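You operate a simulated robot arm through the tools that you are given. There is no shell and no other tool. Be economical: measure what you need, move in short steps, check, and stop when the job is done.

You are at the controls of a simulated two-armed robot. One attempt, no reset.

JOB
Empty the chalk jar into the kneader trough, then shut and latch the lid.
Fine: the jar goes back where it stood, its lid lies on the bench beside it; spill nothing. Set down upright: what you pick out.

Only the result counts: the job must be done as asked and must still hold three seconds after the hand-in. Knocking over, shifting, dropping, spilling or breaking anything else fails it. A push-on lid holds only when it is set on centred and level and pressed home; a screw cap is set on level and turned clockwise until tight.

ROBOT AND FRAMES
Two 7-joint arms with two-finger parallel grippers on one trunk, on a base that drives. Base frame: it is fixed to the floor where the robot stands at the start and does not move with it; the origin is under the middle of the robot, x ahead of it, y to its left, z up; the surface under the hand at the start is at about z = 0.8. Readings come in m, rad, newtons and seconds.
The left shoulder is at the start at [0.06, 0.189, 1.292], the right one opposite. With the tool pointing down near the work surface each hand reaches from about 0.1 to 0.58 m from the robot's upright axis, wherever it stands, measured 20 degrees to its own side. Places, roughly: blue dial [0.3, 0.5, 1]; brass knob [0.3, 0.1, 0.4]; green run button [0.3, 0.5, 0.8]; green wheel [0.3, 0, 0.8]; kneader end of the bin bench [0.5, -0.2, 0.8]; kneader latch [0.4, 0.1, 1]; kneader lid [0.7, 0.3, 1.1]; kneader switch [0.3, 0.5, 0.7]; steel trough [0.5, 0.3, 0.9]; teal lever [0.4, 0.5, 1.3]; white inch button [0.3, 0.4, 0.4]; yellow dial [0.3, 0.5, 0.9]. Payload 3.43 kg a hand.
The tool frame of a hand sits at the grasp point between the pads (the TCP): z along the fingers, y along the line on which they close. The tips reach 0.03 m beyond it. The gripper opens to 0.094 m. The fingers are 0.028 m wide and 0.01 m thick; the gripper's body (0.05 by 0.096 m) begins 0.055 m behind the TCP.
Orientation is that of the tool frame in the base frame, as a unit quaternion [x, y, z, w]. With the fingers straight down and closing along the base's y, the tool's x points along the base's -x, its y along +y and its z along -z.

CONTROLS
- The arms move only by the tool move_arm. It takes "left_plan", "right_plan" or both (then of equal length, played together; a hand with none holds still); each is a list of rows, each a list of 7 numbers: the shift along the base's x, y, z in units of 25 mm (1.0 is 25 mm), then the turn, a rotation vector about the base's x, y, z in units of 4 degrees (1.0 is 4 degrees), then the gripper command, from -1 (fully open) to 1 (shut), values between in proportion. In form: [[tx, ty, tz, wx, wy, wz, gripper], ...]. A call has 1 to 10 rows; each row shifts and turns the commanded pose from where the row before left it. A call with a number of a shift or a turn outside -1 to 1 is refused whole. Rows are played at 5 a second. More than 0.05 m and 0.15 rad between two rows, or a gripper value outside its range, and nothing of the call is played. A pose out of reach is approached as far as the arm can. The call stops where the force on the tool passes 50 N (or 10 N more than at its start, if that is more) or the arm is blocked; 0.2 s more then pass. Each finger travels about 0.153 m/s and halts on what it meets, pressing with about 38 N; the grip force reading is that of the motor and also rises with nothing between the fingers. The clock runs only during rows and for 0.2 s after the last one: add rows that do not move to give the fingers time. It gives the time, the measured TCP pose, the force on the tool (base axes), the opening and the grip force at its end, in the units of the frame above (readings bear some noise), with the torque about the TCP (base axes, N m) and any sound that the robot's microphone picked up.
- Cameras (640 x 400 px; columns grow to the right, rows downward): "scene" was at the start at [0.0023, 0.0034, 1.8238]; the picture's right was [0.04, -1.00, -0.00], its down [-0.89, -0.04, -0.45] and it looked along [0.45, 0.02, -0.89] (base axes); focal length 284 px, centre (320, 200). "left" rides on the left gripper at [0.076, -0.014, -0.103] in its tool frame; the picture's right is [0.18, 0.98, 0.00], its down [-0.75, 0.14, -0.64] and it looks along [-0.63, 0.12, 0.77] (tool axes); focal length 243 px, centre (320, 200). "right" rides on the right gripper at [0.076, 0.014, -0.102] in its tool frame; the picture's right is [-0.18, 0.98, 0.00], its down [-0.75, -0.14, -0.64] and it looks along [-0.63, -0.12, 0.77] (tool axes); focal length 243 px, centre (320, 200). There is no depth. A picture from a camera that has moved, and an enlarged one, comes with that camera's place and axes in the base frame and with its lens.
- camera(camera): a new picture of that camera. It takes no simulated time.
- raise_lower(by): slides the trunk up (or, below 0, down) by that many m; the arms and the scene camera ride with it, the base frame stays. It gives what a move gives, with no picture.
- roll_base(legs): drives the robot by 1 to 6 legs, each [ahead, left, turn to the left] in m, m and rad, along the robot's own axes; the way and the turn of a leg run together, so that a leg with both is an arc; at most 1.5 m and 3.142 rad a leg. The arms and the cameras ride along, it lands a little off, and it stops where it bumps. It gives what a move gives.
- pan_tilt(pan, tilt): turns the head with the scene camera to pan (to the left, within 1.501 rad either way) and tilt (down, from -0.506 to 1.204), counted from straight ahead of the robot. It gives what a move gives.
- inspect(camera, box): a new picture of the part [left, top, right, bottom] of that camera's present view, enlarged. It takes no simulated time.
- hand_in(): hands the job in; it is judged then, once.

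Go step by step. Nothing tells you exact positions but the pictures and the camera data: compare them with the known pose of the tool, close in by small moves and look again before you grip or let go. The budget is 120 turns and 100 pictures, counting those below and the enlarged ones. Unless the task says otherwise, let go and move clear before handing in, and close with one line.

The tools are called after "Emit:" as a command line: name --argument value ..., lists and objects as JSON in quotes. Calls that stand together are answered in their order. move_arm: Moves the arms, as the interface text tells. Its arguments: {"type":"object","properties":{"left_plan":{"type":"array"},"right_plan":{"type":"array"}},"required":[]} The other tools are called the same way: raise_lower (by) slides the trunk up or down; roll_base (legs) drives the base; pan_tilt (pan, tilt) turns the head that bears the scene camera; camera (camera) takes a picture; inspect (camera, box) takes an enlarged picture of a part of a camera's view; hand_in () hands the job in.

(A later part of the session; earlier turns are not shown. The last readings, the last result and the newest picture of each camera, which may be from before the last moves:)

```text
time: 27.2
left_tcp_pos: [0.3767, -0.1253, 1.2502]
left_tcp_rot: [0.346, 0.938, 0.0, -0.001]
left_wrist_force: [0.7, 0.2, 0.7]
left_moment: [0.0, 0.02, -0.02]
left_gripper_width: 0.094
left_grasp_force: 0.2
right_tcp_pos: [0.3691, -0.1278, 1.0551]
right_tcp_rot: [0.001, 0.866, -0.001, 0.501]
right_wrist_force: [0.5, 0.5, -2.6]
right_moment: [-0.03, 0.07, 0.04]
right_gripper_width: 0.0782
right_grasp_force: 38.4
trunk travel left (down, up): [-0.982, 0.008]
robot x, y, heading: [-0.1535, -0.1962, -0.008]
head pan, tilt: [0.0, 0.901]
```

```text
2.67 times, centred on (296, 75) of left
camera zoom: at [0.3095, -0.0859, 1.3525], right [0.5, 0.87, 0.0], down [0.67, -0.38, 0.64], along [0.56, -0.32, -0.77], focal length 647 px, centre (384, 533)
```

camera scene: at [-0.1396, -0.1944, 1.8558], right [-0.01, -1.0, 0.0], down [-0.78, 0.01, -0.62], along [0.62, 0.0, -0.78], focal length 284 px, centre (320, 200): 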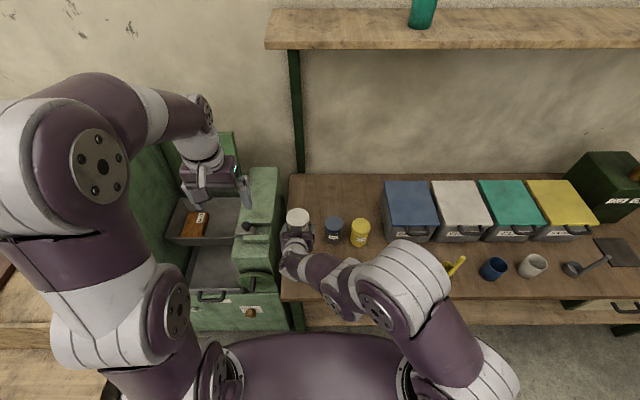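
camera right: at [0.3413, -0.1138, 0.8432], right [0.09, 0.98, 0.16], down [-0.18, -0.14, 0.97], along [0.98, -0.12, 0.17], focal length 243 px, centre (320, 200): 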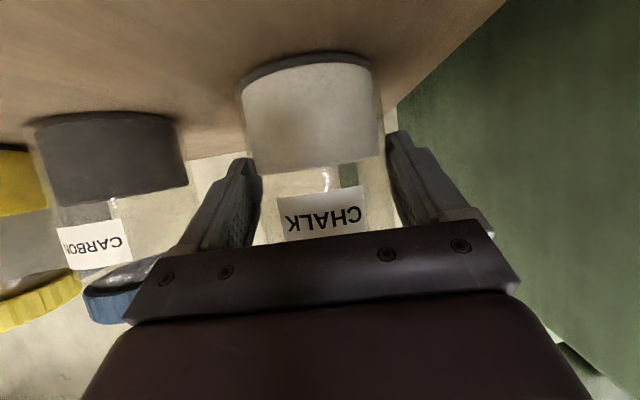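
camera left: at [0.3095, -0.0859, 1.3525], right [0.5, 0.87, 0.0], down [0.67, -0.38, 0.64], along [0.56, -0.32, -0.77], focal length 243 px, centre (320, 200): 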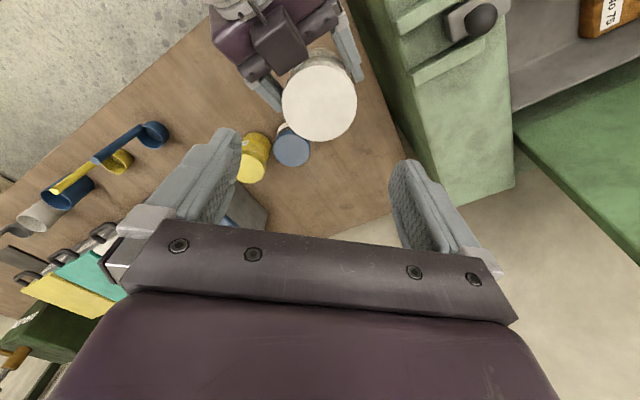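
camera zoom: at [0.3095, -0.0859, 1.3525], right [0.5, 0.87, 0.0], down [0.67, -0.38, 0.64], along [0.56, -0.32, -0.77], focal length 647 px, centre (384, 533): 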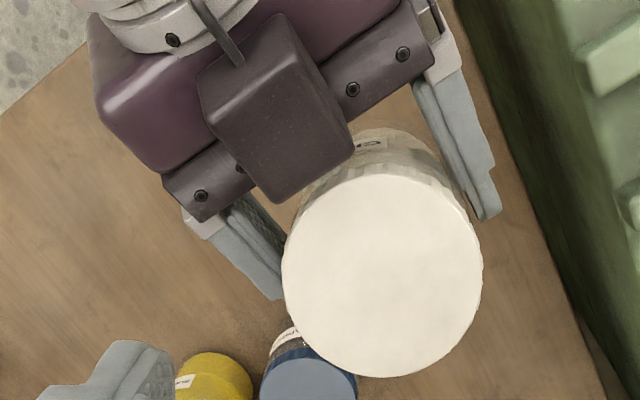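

The cap axis is at (0.377, -0.125) with its top at about 1.118, and the left hand is right above it. I'll lower so only the finger ends overlap the cap, then grip.

Emit:
move_arm --left_plan '[[0, 0, -1, 0, 0, 1, -1], [0, 0, -1, 0, 0, 0, -1], [0, 0, -1, 0, 0, 0, -1], [0, 0, -1, 0, 0, 0, -1], [0, 0, -0.6, 0, 0, 0, -1], [0, 0, 0, 0, 0, 0, -1]]'

Emit:
camera --camera "left"

Emit:
inspect --camera "scene" --box '[256, 180, 352, 240]'

```text
time: 28.6
left_tcp_pos: [0.3766, -0.1239, 1.1374]
left_tcp_rot: [0.312, 0.95, 0.0, -0.001]
left_wrist_force: [0.6, -0.1, -0.4]
left_moment: [-0.01, -0.01, -0.01]
left_gripper_width: 0.0937
left_grasp_force: 0.0
right_tcp_pos: [0.3694, -0.1284, 1.0567]
right_tcp_rot: [0.001, 0.866, -0.001, 0.5]
right_wrist_force: [-0.1, 0.5, -3.1]
right_moment: [0.0, 0.06, 0.0]
right_gripper_width: 0.0782
right_grasp_force: 38.5
trunk travel left (down, up): [-0.982, 0.008]
robot x, y, heading: [-0.1562, -0.1951, -0.008]
head pan, tilt: [0.0, 0.901]
```

```text
63 pictures are left
camera left: at [0.3075, -0.0905, 1.2396], right [0.44, 0.9, 0.0], down [0.69, -0.33, 0.64], along [0.58, -0.28, -0.77], focal length 243 px, centre (320, 200)
```

left: 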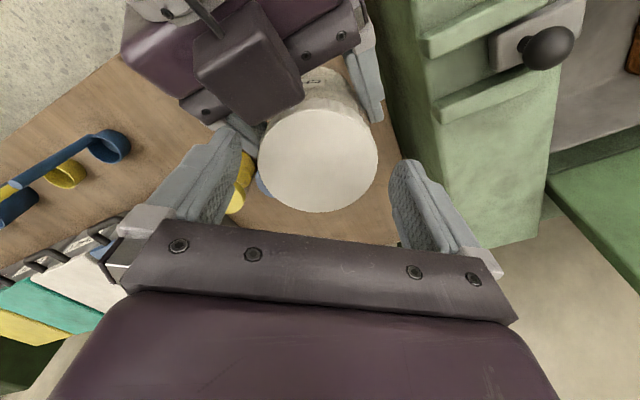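

```text
6.67 times, centred on (304, 210) of scene
camera zoom: at [-0.1403, -0.1938, 1.8558], right [-0.01, -1.0, 0.0], down [-0.78, 0.01, -0.62], along [0.62, 0.0, -0.78], focal length 1890 px, centre (427, 133)
```

zoom: 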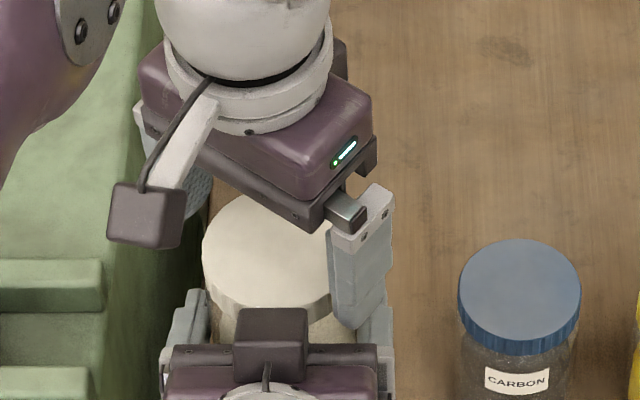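

The cap lies centred between the left fingers. I'll grip it and start a first counter-clockwise turn.

Emit:
move_arm --left_plan '[[0, 0, 0, 0, 0, 0, 0.2], [0, 0, 0, 0, 0, 0, 0.8], [0, 0, 0, 0, 0, 0, 0.8], [0, 0, 0, 0, 0, 0, 0.8]]'

Emit:
move_arm --left_plan '[[0, 0, 0, 0, 0, 1, 0.8], [0, 0, 0, 0, 0, 1, 0.8], [0, 0, 0, 0, 0, 1, 0.8], [0, 0, 0, 0, 0, 1, 0.8], [0, 0, 0, 0, 0, 1, 0.8], [0, 0, 0, 0, 0, 0, 0.8]]'

Emit:
inspect --camera "scene" --box '[256, 180, 352, 240]'

```text
time: 29.6
left_tcp_pos: [0.3784, -0.1251, 1.1372]
left_tcp_rot: [0.312, 0.95, -0.001, -0.001]
left_wrist_force: [-5.6, -7.6, 1.4]
left_moment: [-0.3, 0.18, -0.04]
left_gripper_width: 0.0711
left_grasp_force: 38.4
right_tcp_pos: [0.3693, -0.1272, 1.0571]
right_tcp_rot: [0.0, 0.865, -0.001, 0.501]
right_wrist_force: [3.8, 8.0, -4.8]
right_moment: [-0.34, 0.31, 0.07]
right_gripper_width: 0.0782
right_grasp_force: 38.2
trunk travel left (down, up): [-0.982, 0.008]
robot x, y, heading: [-0.1548, -0.1959, -0.008]
head pan, tilt: [0.0, 0.901]
```

```text
time: 31.0
left_tcp_pos: [0.3767, -0.1243, 1.1375]
left_tcp_rot: [0.142, 0.99, -0.001, 0.001]
left_wrist_force: [-3.3, -31.9, 8.9]
left_moment: [-1.54, 0.25, -0.09]
left_gripper_width: 0.0711
left_grasp_force: 37.7
right_tcp_pos: [0.3681, -0.1262, 1.0555]
right_tcp_rot: [-0.001, 0.865, 0.0, 0.501]
right_wrist_force: [3.9, 32.1, -11.3]
right_moment: [-1.07, 0.15, 0.41]
right_gripper_width: 0.0779
right_grasp_force: 37.9
trunk travel left (down, up): [-0.982, 0.008]
robot x, y, heading: [-0.1545, -0.1944, -0.005]
head pan, tilt: [0.0, 0.901]
```

```text
6.67 times, centred on (304, 210) of scene
camera zoom: at [-0.1399, -0.1939, 1.8558], right [-0.01, -1.0, 0.0], down [-0.78, 0.01, -0.62], along [0.62, 0.0, -0.78], focal length 1890 px, centre (427, 133)
```

zoom: 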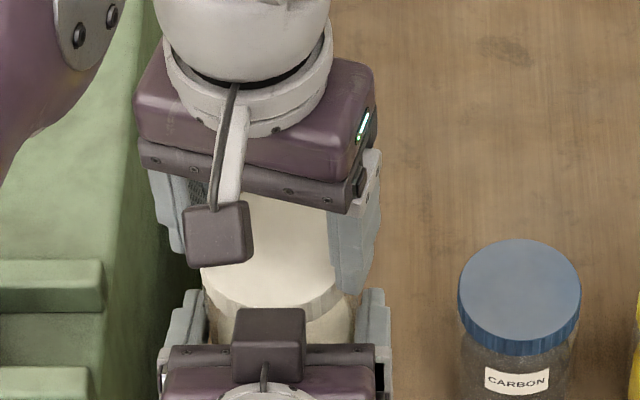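

The cap turns with little torque, but a sideways force of 32 N has built up from a small off-axis error. I'll relieve it with a small shift and look at the response.

Emit:
move_arm --left_plan '[[0, -0.08, 0, 0, 0, 0, 0.8], [0, 0, 0, 0, 0, 0, 0.8]]'

```text
time: 31.6
left_tcp_pos: [0.3769, -0.1259, 1.1372]
left_tcp_rot: [0.142, 0.99, 0.0, 0.001]
left_wrist_force: [1.8, -24.0, 4.7]
left_moment: [-1.25, -0.09, -0.06]
left_gripper_width: 0.0708
left_grasp_force: 38.0
right_tcp_pos: [0.368, -0.1285, 1.0563]
right_tcp_rot: [0.0, 0.865, -0.001, 0.501]
right_wrist_force: [-1.8, 23.8, -7.7]
right_moment: [-0.68, -0.01, 0.3]
right_gripper_width: 0.078
right_grasp_force: 38.0
trunk travel left (down, up): [-0.982, 0.008]
robot x, y, heading: [-0.152, -0.1959, -0.006]
head pan, tilt: [0.0, 0.901]
```

Force falls about 4 N per mm, so I'll shift a further 5 mm in -y.

Emit:
move_arm --left_plan '[[0, -0.1, 0, 0, 0, 0, 0.8], [0, -0.1, 0, 0, 0, 0, 0.8], [0, 0, 0, 0, 0, 0, 0.8]]'

```text
time: 32.4
left_tcp_pos: [0.3771, -0.1296, 1.1367]
left_tcp_rot: [0.142, 0.99, 0.001, 0.0]
left_wrist_force: [7.9, 16.2, 0.1]
left_moment: [0.4, -0.32, 0.12]
left_gripper_width: 0.0712
left_grasp_force: 38.3
right_tcp_pos: [0.368, -0.1298, 1.0555]
right_tcp_rot: [0.003, 0.866, -0.003, 0.5]
right_wrist_force: [-7.5, -16.5, -4.3]
right_moment: [0.96, -0.29, -0.18]
right_gripper_width: 0.0779
right_grasp_force: 37.8
trunk travel left (down, up): [-0.982, 0.008]
robot x, y, heading: [-0.1545, -0.1944, -0.006]
head pan, tilt: [0.0, 0.901]
```

I overshot slightly, so I'll back off 2 mm and continue turning in small sets.

Emit:
move_arm --left_plan '[[0.03, 0.08, 0, 0, 0, 0, 0.8], [0, 0, 0, 0, 0, 1, 0.8], [0, 0, 0, 0, 0, 1, 0.8], [0, 0, 0, 0, 0, 1, 0.8], [0, 0, 0, 0, 0, 0, 0.8]]'

```text
time: 33.6
left_tcp_pos: [0.3769, -0.1285, 1.1374]
left_tcp_rot: [0.039, 0.999, 0.0, 0.001]
left_wrist_force: [8.2, 26.1, 0.1]
left_moment: [1.3, -0.33, 0.1]
left_gripper_width: 0.071
left_grasp_force: 37.4
right_tcp_pos: [0.3684, -0.1287, 1.0558]
right_tcp_rot: [0.001, 0.865, -0.002, 0.501]
right_wrist_force: [-7.6, -26.0, -4.7]
right_moment: [0.78, -0.33, -0.34]
right_gripper_width: 0.0776
right_grasp_force: 38.4
trunk travel left (down, up): [-0.982, 0.008]
robot x, y, heading: [-0.1569, -0.1947, -0.004]
head pan, tilt: [0.0, 0.901]
```

Emit:
move_arm --left_plan '[[0.04, 0.12, 0, 0, 0, 0, 0.8], [0, 0.02, 0, 0, 0, 1, 0.8], [0, 0.02, 0, 0, 0, 1, 0.8], [0, 0.02, 0, 0, 0, 1, 0.8], [0, 0, 0, 0, 0, 0, 0.8]]'

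Emit:
inspect --camera "scene" --box '[256, 180, 352, 240]'

```text
time: 34.8
left_tcp_pos: [0.3772, -0.1257, 1.1387]
left_tcp_rot: [-0.067, 0.998, -0.001, 0.0]
left_wrist_force: [-6.9, -22.2, 13.5]
left_moment: [-0.82, 0.23, -0.08]
left_gripper_width: 0.071
left_grasp_force: 37.7
right_tcp_pos: [0.3689, -0.1258, 1.0564]
right_tcp_rot: [-0.001, 0.865, 0.0, 0.502]
right_wrist_force: [6.0, 20.8, -16.7]
right_moment: [-1.06, 0.39, 0.31]
right_gripper_width: 0.0777
right_grasp_force: 38.1
trunk travel left (down, up): [-0.982, 0.008]
robot x, y, heading: [-0.1538, -0.1917, -0.007]
head pan, tilt: [0.0, 0.901]
```

```text
6.67 times, centred on (304, 210) of scene
camera zoom: at [-0.1399, -0.1939, 1.8558], right [-0.01, -1.0, 0.0], down [-0.78, 0.01, -0.62], along [0.62, 0.0, -0.78], focal length 1890 px, centre (427, 133)
```

zoom: 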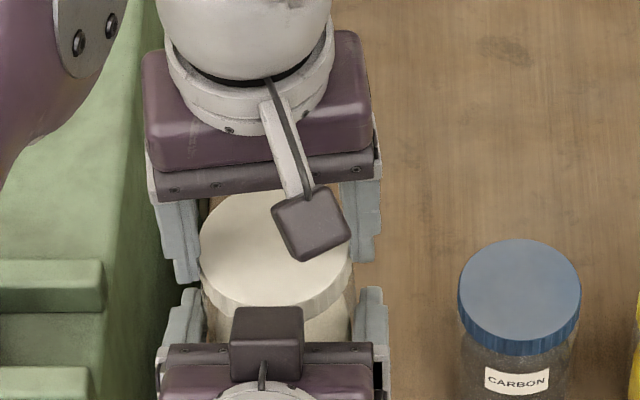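

The upward force shows the cap climbing its thread. I'll keep turning with a small rise per row and a -y correction.

Emit:
move_arm --left_plan '[[0, -0.08, 0.04, 0, 0, 0, 0.8], [0, 0, 0.02, 0, 0, 1, 0.8], [0, 0, 0.02, 0, 0, 1, 0.8], [0, 0, 0.02, 0, 0, 1, 0.8], [0, 0, 0.02, 0, 0, 1, 0.8], [0, 0, 0, 0, 0, 0, 0.8]]'

```text
time: 36.2
left_tcp_pos: [0.3783, -0.1265, 1.1407]
left_tcp_rot: [-0.205, 0.979, -0.001, 0.0]
left_wrist_force: [7.1, -32.9, -2.9]
left_moment: [-1.63, -0.06, -0.14]
left_gripper_width: 0.071
left_grasp_force: 38.0
right_tcp_pos: [0.3681, -0.128, 1.0564]
right_tcp_rot: [0.0, 0.866, 0.0, 0.501]
right_wrist_force: [-6.3, 32.2, 1.1]
right_moment: [-1.1, -0.52, 0.44]
right_gripper_width: 0.0778
right_grasp_force: 37.9
trunk travel left (down, up): [-0.982, 0.008]
robot x, y, heading: [-0.1564, -0.1949, -0.008]
head pan, tilt: [0.0, 0.901]
```

One stroke of about 64° is done. I'll release, rotate back, and measure the free pose for re-centring.

Emit:
move_arm --left_plan '[[0, 0, 0, 0, 0, 0, -1], [0, 0, 0, 0, 0, 0, -1], [0, 0, 0, 0, 0, -1, -1], [0, 0, 0, 0, 0, -1, -1], [0, 0, 0, 0, 0, -1, -1], [0, 0, 0, 0, 0, -1, -1], [0, 0, 0, 0, 0, -1, -1], [0, 0, 0, 0, 0, -1, -1], [0, 0, 0, 0, 0, -1, -1], [0, 0, 0, 0, 0, -1, -1]]'

Emit:
move_arm --left_plan '[[0, 0, 0, 0, 0, -1, -1], [0, 0, 0, 0, 0, -1, -1], [0, 0, 0, 0, 0, -1, -1], [0, 0, 0, 0, 0, -1, -1], [0, 0, 0, 0, 0, -1, -1], [0, 0, 0, 0, 0, -1, -1], [0, 0, 0, 0, 0, 0, -1], [0, 0, 0, 0, 0, 0, -1]]'

Emit:
camera --camera "left"

```text
time: 38.4
left_tcp_pos: [0.378, -0.1262, 1.1413]
left_tcp_rot: [0.074, 0.997, -0.001, 0.0]
left_wrist_force: [1.1, 0.8, 0.5]
left_moment: [-0.01, 0.03, 0.0]
left_gripper_width: 0.0941
left_grasp_force: 0.0
right_tcp_pos: [0.3698, -0.1283, 1.0562]
right_tcp_rot: [0.0, 0.866, 0.0, 0.501]
right_wrist_force: [-0.2, 0.3, -2.6]
right_moment: [0.0, 0.05, 0.04]
right_gripper_width: 0.0775
right_grasp_force: 38.1
trunk travel left (down, up): [-0.982, 0.008]
robot x, y, heading: [-0.1543, -0.1934, -0.008]
head pan, tilt: [0.0, 0.901]
```

```text
time: 40.2
left_tcp_pos: [0.3782, -0.1256, 1.1406]
left_tcp_rot: [0.279, 0.96, 0.0, 0.0]
left_wrist_force: [0.1, -0.5, -0.3]
left_moment: [0.01, -0.03, 0.04]
left_gripper_width: 0.0939
left_grasp_force: 0.0
right_tcp_pos: [0.3681, -0.1274, 1.0556]
right_tcp_rot: [0.0, 0.866, 0.0, 0.501]
right_wrist_force: [0.0, 0.3, -2.9]
right_moment: [-0.03, 0.03, 0.02]
right_gripper_width: 0.0778
right_grasp_force: 37.8
trunk travel left (down, up): [-0.982, 0.008]
robot x, y, heading: [-0.1552, -0.1941, -0.007]
head pan, tilt: [0.0, 0.901]
```

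```text
59 pictures are left
camera left: at [0.3062, -0.0962, 1.2431], right [0.37, 0.93, 0.0], down [0.71, -0.28, 0.64], along [0.6, -0.24, -0.77], focal length 243 px, centre (320, 200)
```

left: 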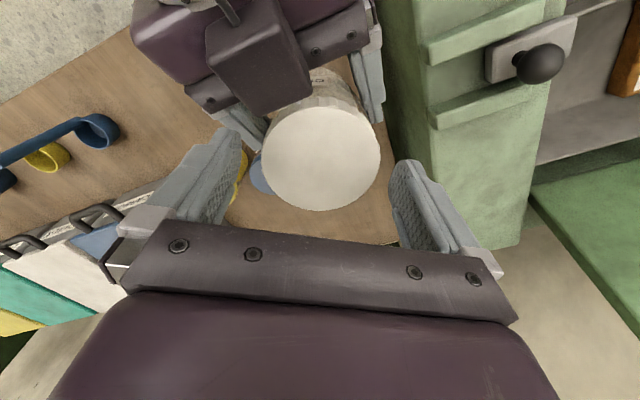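

Emit:
move_arm --left_plan '[[0, 0, 0, 0, 0, 0, 0.2], [0, 0, 0, 0, 0, 0, 0.8], [0, 0, 0, 0, 0, 0, 0.8], [0, 0, 0, 0, 0, 0, 0.8]]'

Emit:
move_arm --left_plan '[[0, 0, 0.02, 0, 0, 1, 0.8], [0, 0, 0.02, 0, 0, 1, 0.8], [0, 0, 0.02, 0, 0, 1, 0.8], [0, 0, 0, 0, 0, 0, 0.8]]'

```text
time: 41.2
left_tcp_pos: [0.3791, -0.1249, 1.1416]
left_tcp_rot: [0.279, 0.96, 0.0, 0.0]
left_wrist_force: [7.3, 9.7, -3.8]
left_moment: [0.41, -0.31, 0.03]
left_gripper_width: 0.0711
left_grasp_force: 38.2
right_tcp_pos: [0.3688, -0.128, 1.0558]
right_tcp_rot: [0.0, 0.866, -0.001, 0.5]
right_wrist_force: [-8.4, -9.8, 2.2]
right_moment: [0.35, -0.34, -0.09]
right_gripper_width: 0.0774
right_grasp_force: 37.9
trunk travel left (down, up): [-0.982, 0.008]
robot x, y, heading: [-0.1556, -0.2009, -0.007]
head pan, tilt: [0.0, 0.901]
```

```text
time: 42.2
left_tcp_pos: [0.38, -0.1253, 1.1419]
left_tcp_rot: [0.178, 0.984, 0.0, 0.0]
left_wrist_force: [14.0, 8.8, -6.3]
left_moment: [0.44, -0.5, 0.08]
left_gripper_width: 0.071
left_grasp_force: 38.4
right_tcp_pos: [0.3675, -0.1286, 1.0558]
right_tcp_rot: [0.0, 0.866, -0.001, 0.501]
right_wrist_force: [-13.7, -9.0, 3.2]
right_moment: [0.37, -0.75, -0.1]
right_gripper_width: 0.0776
right_grasp_force: 38.5
trunk travel left (down, up): [-0.982, 0.008]
robot x, y, heading: [-0.1586, -0.1905, -0.009]
head pan, tilt: [0.0, 0.901]
```

Emit:
move_arm --left_plan '[[0.08, 0.04, 0, 0, 0, 0, 0.8], [0, 0, 0, 0, 0, 1, 0.8], [0, 0, 0.01, 0, 0, 1, 0.8], [0, 0, 0, 0, 0, 1, 0.8], [0, 0, 0.01, 0, 0, 1, 0.8], [0, 0, 0, 0, 0, 0, 0.8]]'

```text
time: 43.6
left_tcp_pos: [0.3796, -0.1251, 1.1413]
left_tcp_rot: [0.039, 0.999, 0.0, 0.0]
left_wrist_force: [-9.5, -5.5, 2.4]
left_moment: [-0.33, 0.49, 0.0]
left_gripper_width: 0.0709
left_grasp_force: 38.4
right_tcp_pos: [0.3682, -0.1266, 1.0564]
right_tcp_rot: [0.0, 0.865, 0.0, 0.501]
right_wrist_force: [10.0, 6.7, -5.2]
right_moment: [-0.13, 0.38, 0.1]
right_gripper_width: 0.0776
right_grasp_force: 37.8
trunk travel left (down, up): [-0.982, 0.008]
robot x, y, heading: [-0.153, -0.1896, -0.005]
head pan, tilt: [0.0, 0.901]
```

Forces are small now; continuing the stroke.

Emit:
move_arm --left_plan '[[0, 0, 0.01, 0, 0, 1, 0.8], [0, 0, 0.01, 0, 0, 1, 0.8], [0, 0, 0.01, 0, 0, 1, 0.8], [0, 0, 0.01, 0, 0, 1, 0.8], [0, 0, 0, 0, 0, 0, 0.8]]'

Emit:
move_arm --left_plan '[[0, 0, 0.01, 0, 0, 1, 0.8], [0, 0, 0.01, 0, 0, 1, 0.8], [0, 0, 0.01, 0, 0, 1, 0.8], [0, 0, 0.01, 0, 0, 1, 0.8], [0, 0, 0, 0, 0, 0, 0.8]]'

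Emit:
inspect --camera "scene" --box '[256, 180, 352, 240]'

```text
time: 44.8
left_tcp_pos: [0.3791, -0.1257, 1.1437]
left_tcp_rot: [-0.102, 0.995, -0.001, 0.001]
left_wrist_force: [-10.3, -24.2, -3.2]
left_moment: [-1.17, 0.59, -0.05]
left_gripper_width: 0.071
left_grasp_force: 37.6
right_tcp_pos: [0.3688, -0.1259, 1.0574]
right_tcp_rot: [-0.001, 0.865, 0.001, 0.502]
right_wrist_force: [10.5, 22.9, 0.4]
right_moment: [-0.85, 0.3, 0.29]
right_gripper_width: 0.0773
right_grasp_force: 38.4
trunk travel left (down, up): [-0.982, 0.008]
robot x, y, heading: [-0.1504, -0.1973, -0.007]
head pan, tilt: [0.0, 0.901]
```

```text
time: 46.0
left_tcp_pos: [0.3806, -0.1239, 1.1437]
left_tcp_rot: [-0.238, 0.971, 0.0, 0.001]
left_wrist_force: [6.4, -31.2, -14.5]
left_moment: [-1.41, 0.03, -0.11]
left_gripper_width: 0.0709
left_grasp_force: 37.5
right_tcp_pos: [0.3684, -0.1267, 1.0561]
right_tcp_rot: [-0.001, 0.865, 0.0, 0.502]
right_wrist_force: [-6.4, 32.2, 10.8]
right_moment: [-1.39, -0.66, 0.5]
right_gripper_width: 0.0775
right_grasp_force: 38.0
trunk travel left (down, up): [-0.982, 0.008]
robot x, y, heading: [-0.154, -0.197, -0.006]
head pan, tilt: [0.0, 0.901]
```

```text
6.67 times, centred on (304, 210) of scene
camera zoom: at [-0.1399, -0.1939, 1.8558], right [-0.01, -1.0, 0.0], down [-0.78, 0.01, -0.62], along [0.62, 0.0, -0.78], focal length 1890 px, centre (427, 133)
```

zoom: 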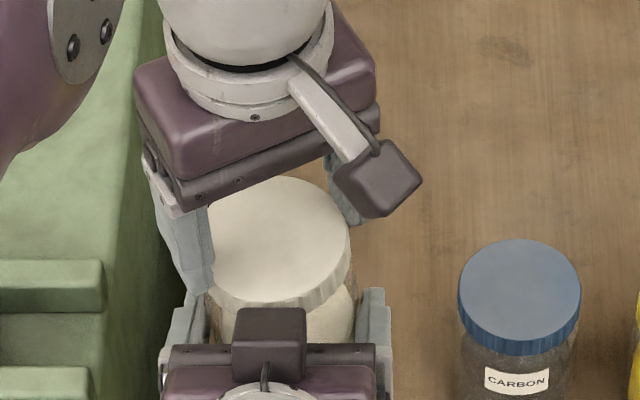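

Still threaded after about 125°. I'll release, rotate back, re-centre slightly, and take another stroke without the rise.

Emit:
move_arm --left_plan '[[0, 0, 0, 0, 0, 0, -1], [0, 0, 0, 0, 0, 0, -1], [0, -0.04, 0, 0, 0, -1, -1], [0, 0, -0.03, 0, 0, -1, -1], [0, 0, 0, 0, 0, -1, -1], [0, 0, 0, 0, 0, -1, -1], [0, 0, 0, 0, 0, -1, -1], [0, 0, 0, 0, 0, -1, -1], [0, 0, 0, 0, 0, -1, -1], [0, 0, 0, 0, 0, -1, -1]]'

Emit:
move_arm --left_plan '[[0, 0, 0, 0, 0, -1, -1], [0, 0, 0, 0, 0, -1, -1], [0, 0, 0, 0, 0, -1, -1], [0, 0, 0, 0, 0, -1, -1], [0, 0, 0, 0, 0, -1, -1], [0, 0, 0, 0, 0, -1, -1], [0, 0, 0, 0, 0, -1, -1], [0, 0, 0, 0, 0, 0, 0.2], [0, 0, 0, 0, 0, 0, 0.8], [0, 0, 0, 0, 0, 0, 0.8]]'

Emit:
move_arm --left_plan '[[0, 0, 0, 0, 0, 1, 0.8], [0, 0, 0, 0, 0, 1, 0.8], [0, 0, 0, 0, 0, 1, 0.8], [0, 0, 0, 0, 0, 1, 0.8], [0, 0, 0, 0, 0, 0, 0.8]]'

```text
time: 48.2
left_tcp_pos: [0.3806, -0.1253, 1.144]
left_tcp_rot: [0.038, 0.999, 0.0, 0.0]
left_wrist_force: [0.4, 0.3, -0.6]
left_moment: [-0.01, 0.0, 0.0]
left_gripper_width: 0.0942
left_grasp_force: 0.0
right_tcp_pos: [0.3694, -0.1284, 1.0549]
right_tcp_rot: [0.001, 0.866, -0.001, 0.5]
right_wrist_force: [1.0, 0.5, -2.3]
right_moment: [-0.02, 0.06, 0.01]
right_gripper_width: 0.0772
right_grasp_force: 37.8
trunk travel left (down, up): [-0.982, 0.008]
robot x, y, heading: [-0.1542, -0.1966, -0.01]
head pan, tilt: [0.0, 0.901]
```

```text
time: 50.4
left_tcp_pos: [0.3814, -0.1254, 1.1433]
left_tcp_rot: [0.279, 0.96, 0.0, 0.001]
left_wrist_force: [13.6, 15.5, -7.6]
left_moment: [0.99, -0.63, 0.08]
left_gripper_width: 0.071
left_grasp_force: 37.9
right_tcp_pos: [0.3676, -0.1287, 1.0567]
right_tcp_rot: [0.001, 0.866, -0.002, 0.5]
right_wrist_force: [-13.8, -16.3, 3.6]
right_moment: [0.41, -0.58, -0.25]
right_gripper_width: 0.0772
right_grasp_force: 37.8
trunk travel left (down, up): [-0.982, 0.008]
robot x, y, heading: [-0.1568, -0.1945, -0.01]
head pan, tilt: [0.0, 0.901]
```

```text
time: 51.6
left_tcp_pos: [0.3805, -0.1265, 1.1431]
left_tcp_rot: [0.143, 0.99, 0.0, 0.0]
left_wrist_force: [7.2, 8.7, 3.2]
left_moment: [0.34, -0.24, 0.02]
left_gripper_width: 0.0706
left_grasp_force: 38.3
right_tcp_pos: [0.3684, -0.1278, 1.0556]
right_tcp_rot: [0.0, 0.865, -0.001, 0.501]
right_wrist_force: [-6.4, -8.4, -6.6]
right_moment: [0.39, -0.25, -0.15]
right_gripper_width: 0.0769
right_grasp_force: 37.5
trunk travel left (down, up): [-0.982, 0.008]
robot x, y, heading: [-0.1576, -0.1962, -0.006]
head pan, tilt: [0.0, 0.901]
```

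Emit:
move_arm --left_plan '[[0, 0, 0.005, 0, 0, 1, 0.8], [0, 0, 0.005, 0, 0, 1, 0.8], [0, 0, 0.005, 0, 0, 1, 0.8], [0, 0, 0.005, 0, 0, 1, 0.8], [0, 0, 0, 0, 0, 0, 0.8]]'

Emit:
move_arm --left_plan '[[0, -0.05, 0.005, 0, 0, 1, 0.8], [0, 0, 0.005, 0, 0, 1, 0.8], [0, 0, 0.005, 0, 0, 1, 0.8], [0, 0, 0.005, 0, 0, 1, 0.8], [0, 0, 0, 0, 0, 0, 0.8]]'

Emit:
camera --camera "right"

Emit:
inspect --camera "scene" --box '[256, 180, 352, 240]'

```text
time: 52.8
left_tcp_pos: [0.3806, -0.1253, 1.145]
left_tcp_rot: [0.004, 1.0, 0.0, 0.001]
left_wrist_force: [11.3, 3.9, -3.1]
left_moment: [0.03, -0.47, -0.02]
left_gripper_width: 0.0706
left_grasp_force: 38.0
right_tcp_pos: [0.3684, -0.1277, 1.0563]
right_tcp_rot: [0.0, 0.865, -0.001, 0.501]
right_wrist_force: [-12.3, -3.9, 0.2]
right_moment: [0.25, -0.58, -0.04]
right_gripper_width: 0.0771
right_grasp_force: 37.5
trunk travel left (down, up): [-0.982, 0.008]
robot x, y, heading: [-0.1535, -0.193, -0.005]
head pan, tilt: [0.0, 0.901]
```

```text
time: 54.0
left_tcp_pos: [0.3803, -0.1272, 1.1435]
left_tcp_rot: [-0.135, 0.991, -0.001, 0.0]
left_wrist_force: [4.2, 2.1, 3.2]
left_moment: [-0.05, -0.17, 0.01]
left_gripper_width: 0.0707
left_grasp_force: 37.7
right_tcp_pos: [0.3688, -0.1275, 1.0551]
right_tcp_rot: [-0.001, 0.866, 0.0, 0.501]
right_wrist_force: [-3.6, -1.7, -6.3]
right_moment: [0.26, -0.13, -0.03]
right_gripper_width: 0.0768
right_grasp_force: 38.0
trunk travel left (down, up): [-0.982, 0.008]
robot x, y, heading: [-0.1546, -0.1915, -0.006]
head pan, tilt: [0.0, 0.901]
```

```text
57 pictures are left
camera right: at [0.2418, -0.114, 1.0421], right [0.09, 0.98, 0.16], down [-0.18, -0.14, 0.97], along [0.98, -0.12, 0.17], focal length 243 px, centre (320, 200)
```

right: 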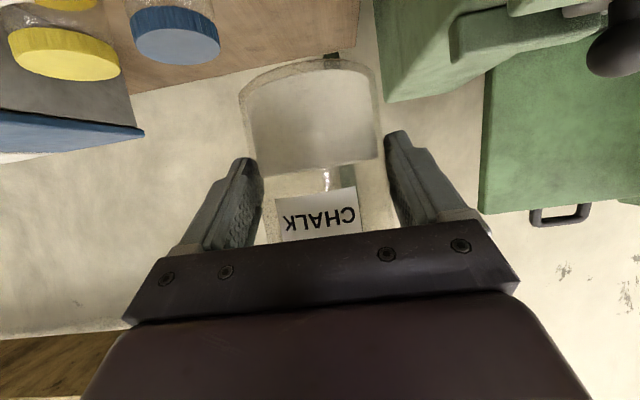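

```text
6.67 times, centred on (304, 210) of scene
camera zoom: at [-0.1399, -0.1939, 1.8558], right [-0.01, -1.0, 0.0], down [-0.78, 0.01, -0.62], along [0.62, 0.0, -0.78], focal length 1890 px, centre (427, 133)
```

zoom: 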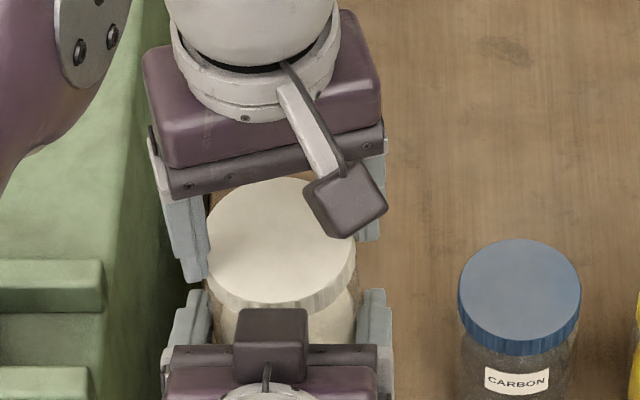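

Holding well at about 185° total; no spill. Another stroke follows.

Emit:
move_arm --left_plan '[[0, 0, 0.005, 0, 0, 1, 0.8], [0, 0, 0.005, 0, 0, 1, 0.8], [0, 0, 0.005, 0, 0, 1, 0.8], [0, 0, 0, 0, 0, 0, -1], [0, 0, 0, 0, 0, 0, -1], [0, 0, 0, 0, 0, -1, -1], [0, 0, 0, 0, 0, -1, -1], [0, 0, 0, 0, 0, -1, -1], [0, 0, 0, 0, 0, -1, -1], [0, 0, 0, 0, 0, -1, -1]]'

Emit:
move_arm --left_plan '[[0, 0, 0, 0, 0, -1, -1], [0, 0, 0, 0, 0, -1, -1], [0, 0, 0, 0, 0, -1, -1], [0, 0, 0, 0, 0, -1, -1], [0, 0, 0, 0, 0, -1, -1], [0, 0, 0, 0, 0, -1, -1], [0, 0, 0, 0, 0, -1, -1], [0, 0, 0, 0, 0, -1, -1], [0, 0, 0, 0, 0, -1, -1], [0, 0, 0, 0, 0, -1, -1]]'

Emit:
move_arm --left_plan '[[0, 0, 0, 0, 0, -1, -1], [0, 0, 0, 0, 0, 0, -1], [0, 0, 0, 0, 0, 0, 0.2], [0, 0, 0, 0, 0, 0, 0.8], [0, 0, 0, 0, 0, 0, 0.8], [0, 0, 0, 0, 0, 1, 0.8], [0, 0, 0, 0, 0, 1, 0.8], [0, 0, 0, 0, 0, 1, 0.8], [0, 0, 0, 0, 0, 0, 0.8]]'

```text
time: 56.2
left_tcp_pos: [0.3794, -0.1268, 1.1449]
left_tcp_rot: [-0.065, 0.998, 0.001, 0.0]
left_wrist_force: [0.1, 0.6, -0.9]
left_moment: [0.02, 0.0, 0.0]
left_gripper_width: 0.0939
left_grasp_force: 0.0
right_tcp_pos: [0.369, -0.128, 1.056]
right_tcp_rot: [0.001, 0.865, -0.001, 0.501]
right_wrist_force: [-0.2, -0.4, -3.3]
right_moment: [0.01, 0.06, -0.03]
right_gripper_width: 0.0769
right_grasp_force: 38.1
trunk travel left (down, up): [-0.982, 0.008]
robot x, y, heading: [-0.1566, -0.1955, -0.008]
head pan, tilt: [0.0, 0.901]
```

```text
time: 58.4
left_tcp_pos: [0.3805, -0.1273, 1.1446]
left_tcp_rot: [0.28, 0.96, 0.0, 0.0]
left_wrist_force: [0.4, 0.0, 0.1]
left_moment: [-0.02, 0.01, -0.01]
left_gripper_width: 0.0942
left_grasp_force: 0.0
right_tcp_pos: [0.3688, -0.1275, 1.0561]
right_tcp_rot: [0.001, 0.866, -0.001, 0.501]
right_wrist_force: [0.6, 0.8, -2.8]
right_moment: [0.01, 0.03, -0.01]
right_gripper_width: 0.077
right_grasp_force: 37.7
trunk travel left (down, up): [-0.982, 0.008]
robot x, y, heading: [-0.1558, -0.1952, -0.002]
head pan, tilt: [0.0, 0.901]
```

```text
time: 60.4
left_tcp_pos: [0.3797, -0.1276, 1.1438]
left_tcp_rot: [0.211, 0.978, 0.0, -0.001]
left_wrist_force: [-0.1, -4.0, 4.8]
left_moment: [-0.11, -0.07, -0.05]
left_gripper_width: 0.0075
left_grasp_force: 0.1
right_tcp_pos: [0.3686, -0.1272, 1.0565]
right_tcp_rot: [0.0, 0.865, 0.0, 0.501]
right_wrist_force: [0.0, 2.9, -7.6]
right_moment: [-0.19, 0.17, 0.07]
right_gripper_width: 0.0773
right_grasp_force: 37.7
trunk travel left (down, up): [-0.982, 0.008]
robot x, y, heading: [-0.1563, -0.1927, -0.008]
head pan, tilt: [0.0, 0.901]
```

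The left fingers closed past the cap, so something moved. I'll look before anything else.

Emit:
inspect --camera "scene" --box '[256, 180, 352, 240]'

Emit:
camera --camera "left"

Emit:
camera --camera "scene"

```text
6.67 times, centred on (304, 210) of scene
camera zoom: at [-0.1398, -0.1939, 1.8558], right [-0.01, -1.0, 0.0], down [-0.78, 0.01, -0.62], along [0.62, 0.0, -0.78], focal length 1890 px, centre (427, 133)
```

zoom: 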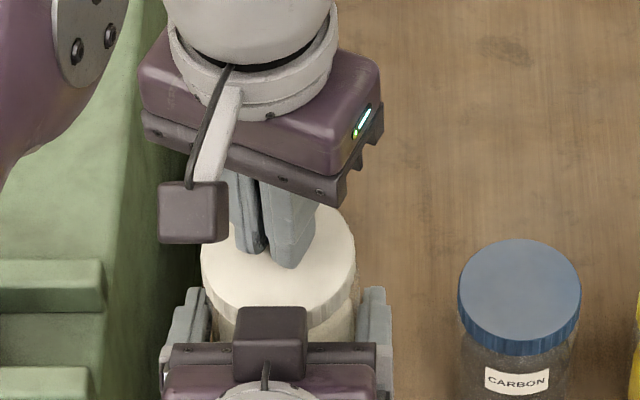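

```text
54 pictures are left
camera left: at [0.3047, -0.1082, 1.2466], right [0.24, 0.97, 0.0], down [0.75, -0.18, 0.64], along [0.62, -0.15, -0.77], focal length 243 px, centre (320, 200)
```

left: 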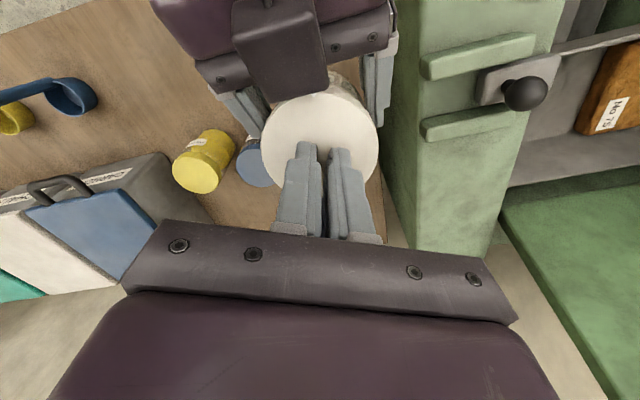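

```text
53 pictures are left
camera scene: at [-0.1398, -0.1939, 1.8558], right [-0.01, -1.0, 0.0], down [-0.78, 0.01, -0.62], along [0.62, 0.0, -0.78], focal length 284 px, centre (320, 200)
```

scene: 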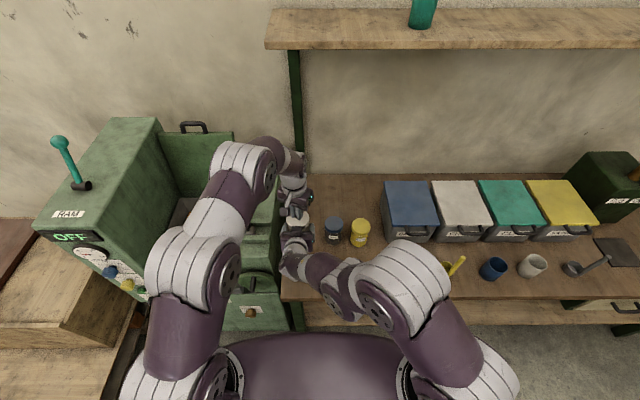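

The cap is still on; my accumulated rise let the finger ends ride above it. I'll lift slightly, open, rotate back and regrip lower.

Emit:
move_arm --left_plan '[[0, 0, 0.3, 0, 0, 0, 0.8], [0, 0, 0, 0, 0, 0, -1], [0, 0, 0, 0, 0, 0, -1], [0, 0, 0, 0, 0, 0, -1], [0, 0, 0, 0, 0, -1, -1], [0, 0, 0, 0, 0, -1, -1], [0, 0, -0.4, 0, 0, -1, -1], [0, 0, -0.4, 0, 0, 0, -1], [0, 0, 0, 0, 0, 0, -1]]'

Emit:
camera --camera "left"

```text
time: 62.4
left_tcp_pos: [0.3808, -0.1274, 1.131]
left_tcp_rot: [0.311, 0.95, 0.0, 0.0]
left_wrist_force: [0.2, 1.0, 0.4]
left_moment: [0.0, -0.01, 0.01]
left_gripper_width: 0.094
left_grasp_force: 0.1
right_tcp_pos: [0.3679, -0.1281, 1.0567]
right_tcp_rot: [0.001, 0.866, -0.001, 0.501]
right_wrist_force: [-0.1, 0.2, -2.9]
right_moment: [0.02, 0.06, 0.0]
right_gripper_width: 0.0772
right_grasp_force: 38.2
trunk travel left (down, up): [-0.982, 0.008]
robot x, y, heading: [-0.1505, -0.1958, -0.006]
head pan, tilt: [0.0, 0.901]
```

```text
52 pictures are left
camera left: at [0.3107, -0.0928, 1.2349], right [0.44, 0.9, 0.0], down [0.69, -0.33, 0.64], along [0.58, -0.28, -0.77], focal length 243 px, centre (320, 200)
```

left: 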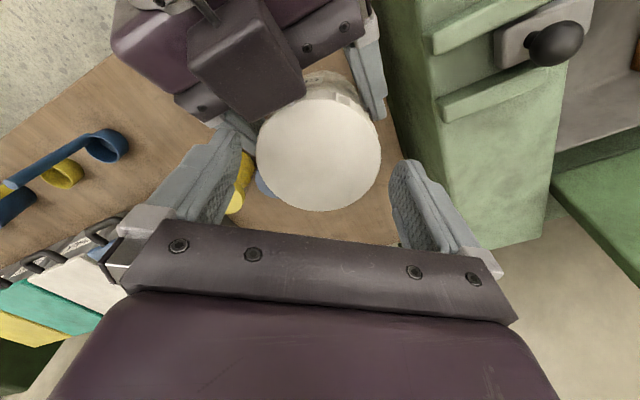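

Cap looks about 3 mm higher than at the start, so it is unscrewing. Regripping lower for a full stroke.

Emit:
move_arm --left_plan '[[-0.02, 0, 0, 0, 0, 0, 0.2], [0, 0, 0, 0, 0, 0, 0.8], [0, 0, 0, 0, 0, 0, 0.8], [0, 0, 0, 0, 0, 1, 0.8], [0, 0, 0, 0, 0, 1, 0.8], [0, 0, 0, 0, 0, 1, 0.8], [0, 0, 0, 0, 0, 1, 0.8], [0, 0, 0, 0, 0, 0, 0.8]]'

Emit:
move_arm --left_plan '[[0, 0, 0.005, 0, 0, 1, 0.8], [0, 0, 0.005, 0, 0, 1, 0.8], [0, 0, 0.005, 0, 0, 1, 0.8], [0, 0, 0.005, 0, 0, 1, 0.8], [0, 0, 0.005, 0, 0, 1, 0.8], [0, 0, 0, 0, 0, 0, 0.8]]'

Emit:
move_arm --left_plan '[[0, 0, 0.005, 0, 0, 1, 0.8], [0, 0, 0.005, 0, 0, 1, 0.8], [0, 0, 0.005, 0, 0, 1, 0.8], [0, 0, 0.005, 0, 0, 1, 0.8], [0, 0, 0.005, 0, 0, 1, 0.8], [0, 0, 0, 0, 0, 0, 0.8]]'

```text
time: 64.2
left_tcp_pos: [0.3808, -0.1264, 1.1344]
left_tcp_rot: [0.176, 0.984, 0.0, 0.001]
left_wrist_force: [-2.7, -2.5, 10.9]
left_moment: [-0.42, 0.04, -0.03]
left_gripper_width: 0.071
left_grasp_force: 38.8
right_tcp_pos: [0.3678, -0.1268, 1.0562]
right_tcp_rot: [-0.001, 0.865, 0.0, 0.501]
right_wrist_force: [3.4, 2.4, -13.5]
right_moment: [0.19, 0.44, 0.09]
right_gripper_width: 0.0775
right_grasp_force: 37.9
trunk travel left (down, up): [-0.982, 0.008]
robot x, y, heading: [-0.155, -0.1926, -0.005]
head pan, tilt: [0.0, 0.901]
```

```text
time: 65.6
left_tcp_pos: [0.3807, -0.1287, 1.1324]
left_tcp_rot: [0.004, 1.0, 0.0, 0.001]
left_wrist_force: [-5.4, -6.0, 17.3]
left_moment: [-0.73, 0.07, -0.11]
left_gripper_width: 0.0713
left_grasp_force: 38.0
right_tcp_pos: [0.3686, -0.1275, 1.0554]
right_tcp_rot: [0.0, 0.866, 0.0, 0.5]
right_wrist_force: [5.1, 6.1, -21.3]
right_moment: [0.25, 0.64, 0.19]
right_gripper_width: 0.0775
right_grasp_force: 37.5
trunk travel left (down, up): [-0.982, 0.008]
robot x, y, heading: [-0.1541, -0.1944, -0.003]
head pan, tilt: [0.0, 0.901]
```

```text
time: 67.0
left_tcp_pos: [0.3792, -0.1271, 1.1331]
left_tcp_rot: [-0.17, 0.985, 0.0, 0.001]
left_wrist_force: [-1.7, -11.7, 15.5]
left_moment: [-0.83, -0.19, -0.16]
left_gripper_width: 0.0711
left_grasp_force: 38.4
right_tcp_pos: [0.3679, -0.1268, 1.056]
right_tcp_rot: [-0.001, 0.865, 0.001, 0.502]
right_wrist_force: [2.0, 11.8, -18.8]
right_moment: [-0.07, 0.58, 0.34]
right_gripper_width: 0.0774
right_grasp_force: 38.0
trunk travel left (down, up): [-0.982, 0.008]
robot x, y, heading: [-0.155, -0.1926, -0.009]
head pan, tilt: [0.0, 0.901]
```

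The upward push confirms the cap is climbing. I'll finish this stroke and do the next one.

Emit:
move_arm --left_plan '[[0, 0, 0.05, 0, 0, 1, 0.8], [0, 0, 0.01, 0, 0, 1, 0.8], [0, 0, 0, 0, 0, 1, 0.8], [0, 0, 0, 0, 0, 0, -1], [0, 0, 0, 0, 0, 0, -1], [0, 0, 0, 0, 0, -1, -1], [0, 0, 0, 0, 0, -1, -1], [0, 0, 0, 0, 0, -1, -1], [0, 0, 0, 0, 0, -1, -1], [0, 0, 0, 0, 0, -1, -1]]'

Emit:
move_arm --left_plan '[[0, 0, 0, 0, 0, -1, -1], [0, 0, 0, 0, 0, -1, -1], [0, 0, 0, 0, 0, -1, -1], [0, 0, 0, 0, 0, -1, -1], [0, 0, 0, 0, 0, -1, -1], [0, 0, 0, 0, 0, -1, -1], [0, 0, 0, 0, 0, -1, -1], [0, 0, 0, 0, 0, -1, -1], [0, 0, 0, 0, 0, -1, -1], [0, 0, 0, 0, 0, -1, -1]]'

Emit:
move_arm --left_plan '[[0, 0, 0, 0, 0, -1, -1], [0, 0, 0, 0, 0, -1, -1], [0, 0, 0, 0, 0, 0, 0.2], [0, 0, 0, 0, 0, 0, 0.8], [0, 0, 0, 0, 0, 0, 0.8], [0, 0, 0, 0, 0, 1, 0.8], [0, 0, 0, 0, 0, 1, 0.8], [0, 0, 0, 0, 0, 1, 0.8], [0, 0, 0, 0, 0, 0, 0.8]]'

Emit:
move_arm --left_plan '[[0, 0, 0.005, 0, 0, 1, 0.8], [0, 0, 0.005, 0, 0, 1, 0.8], [0, 0, 0.005, 0, 0, 1, 0.8], [0, 0, 0.005, 0, 0, 1, 0.8], [0, 0, 0.005, 0, 0, 1, 0.8], [0, 0, 0, 0, 0, 0, 0.8]]'

```text
time: 69.2
left_tcp_pos: [0.3794, -0.1259, 1.1337]
left_tcp_rot: [-0.1, 0.995, 0.0, -0.001]
left_wrist_force: [0.0, 1.0, 0.2]
left_moment: [-0.02, 0.01, 0.01]
left_gripper_width: 0.094
left_grasp_force: 0.1
right_tcp_pos: [0.3702, -0.1287, 1.057]
right_tcp_rot: [0.001, 0.865, -0.001, 0.501]
right_wrist_force: [0.3, 1.2, -3.5]
right_moment: [-0.01, 0.03, 0.0]
right_gripper_width: 0.0769
right_grasp_force: 37.8
trunk travel left (down, up): [-0.982, 0.008]
robot x, y, heading: [-0.153, -0.192, -0.006]
head pan, tilt: [0.0, 0.901]
```

```text
time: 71.4
left_tcp_pos: [0.3801, -0.1276, 1.135]
left_tcp_rot: [0.246, 0.969, 0.001, 0.0]
left_wrist_force: [-0.6, -0.7, -0.4]
left_moment: [0.02, 0.04, 0.03]
left_gripper_width: 0.0939
left_grasp_force: 0.0
right_tcp_pos: [0.3686, -0.1278, 1.0564]
right_tcp_rot: [0.0, 0.865, 0.0, 0.501]
right_wrist_force: [-0.3, 0.2, -2.4]
right_moment: [0.03, 0.07, -0.02]
right_gripper_width: 0.0771
right_grasp_force: 38.0
trunk travel left (down, up): [-0.982, 0.008]
robot x, y, heading: [-0.1545, -0.1952, -0.011]
head pan, tilt: [0.0, 0.901]
```

```text
time: 73.4
left_tcp_pos: [0.3808, -0.1279, 1.1349]
left_tcp_rot: [0.212, 0.977, 0.0, -0.001]
left_wrist_force: [-1.2, 0.0, 2.9]
left_moment: [-0.11, 0.01, -0.02]
left_gripper_width: 0.0705
left_grasp_force: 37.7
right_tcp_pos: [0.3681, -0.1281, 1.0563]
right_tcp_rot: [0.0, 0.866, 0.0, 0.501]
right_wrist_force: [1.3, 0.6, -7.3]
right_moment: [0.11, 0.17, 0.05]
right_gripper_width: 0.0772
right_grasp_force: 37.8
trunk travel left (down, up): [-0.982, 0.008]
robot x, y, heading: [-0.1515, -0.1964, -0.008]
head pan, tilt: [0.0, 0.901]
```

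```text
time: 74.8
left_tcp_pos: [0.3798, -0.1269, 1.1362]
left_tcp_rot: [0.038, 0.999, 0.0, 0.001]
left_wrist_force: [3.3, -4.4, -0.2]
left_moment: [-0.19, -0.09, -0.06]
left_gripper_width: 0.0707
left_grasp_force: 38.1
right_tcp_pos: [0.3684, -0.1281, 1.057]
right_tcp_rot: [0.0, 0.865, 0.0, 0.502]
right_wrist_force: [-1.7, 4.5, -2.9]
right_moment: [-0.17, -0.07, 0.11]
right_gripper_width: 0.0769
right_grasp_force: 38.1
trunk travel left (down, up): [-0.982, 0.008]
robot x, y, heading: [-0.1537, -0.1941, -0.007]
head pan, tilt: [0.0, 0.901]
```

Around 300° in total now. I'll complete this stroke and then try a gentle lift.

Emit:
move_arm --left_plan '[[0, 0, 0.005, 0, 0, 1, 0.8], [0, 0, 0.005, 0, 0, 1, 0.8], [0, 0, 0.005, 0, 0, 1, 0.8], [0, 0, 0.005, 0, 0, 1, 0.8], [0, 0, 0.005, 0, 0, 1, 0.8], [0, 0, 0.005, 0, 0, 1, 0.8], [0, 0, 0.005, 0, 0, 1, 0.8], [0, 0, 0, 0, 0, 0, 0.8]]'

Emit:
move_arm --left_plan '[[0, 0, 0.08, 0, 0, 0, 0.8], [0, 0, 0, 0, 0, 0, 0.8]]'

Emit:
inspect --camera "scene" --box '[256, 180, 352, 240]'

```text
time: 76.6
left_tcp_pos: [0.3791, -0.1267, 1.136]
left_tcp_rot: [-0.205, 0.979, -0.001, 0.001]
left_wrist_force: [7.4, -11.9, 0.5]
left_moment: [-0.47, -0.29, -0.09]
left_gripper_width: 0.0704
left_grasp_force: 37.9
right_tcp_pos: [0.3683, -0.1282, 1.0554]
right_tcp_rot: [0.0, 0.865, 0.0, 0.501]
right_wrist_force: [-8.6, 11.9, -3.2]
right_moment: [-0.48, -0.27, 0.24]
right_gripper_width: 0.0768
right_grasp_force: 38.3
trunk travel left (down, up): [-0.982, 0.008]
robot x, y, heading: [-0.1578, -0.1959, -0.009]
head pan, tilt: [0.0, 0.901]
```

```text
time: 77.2
left_tcp_pos: [0.3803, -0.1258, 1.1392]
left_tcp_rot: [-0.204, 0.979, -0.001, 0.0]
left_wrist_force: [13.5, -14.3, -8.2]
left_moment: [-0.43, -0.36, -0.04]
left_gripper_width: 0.0706
left_grasp_force: 37.9
right_tcp_pos: [0.369, -0.128, 1.0564]
right_tcp_rot: [-0.001, 0.865, 0.0, 0.501]
right_wrist_force: [-13.7, 14.3, 5.5]
right_moment: [-0.73, -0.79, 0.16]
right_gripper_width: 0.0768
right_grasp_force: 38.0
trunk travel left (down, up): [-0.982, 0.008]
robot x, y, heading: [-0.155, -0.1969, -0.004]
head pan, tilt: [0.0, 0.901]
```

```text
6.67 times, centred on (304, 210) of scene
camera zoom: at [-0.1399, -0.1939, 1.8558], right [-0.01, -1.0, 0.0], down [-0.78, 0.01, -0.62], along [0.62, 0.0, -0.78], focal length 1890 px, centre (427, 133)
```

zoom: 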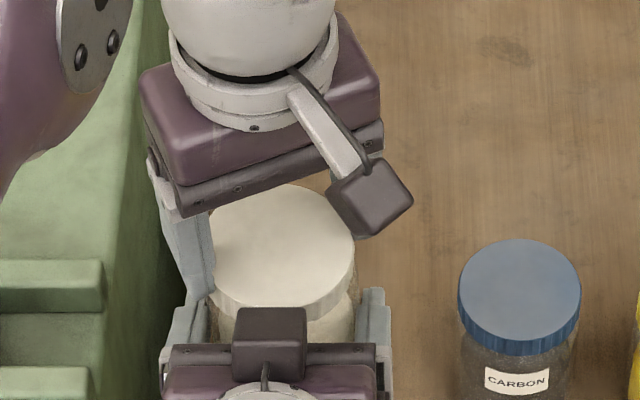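

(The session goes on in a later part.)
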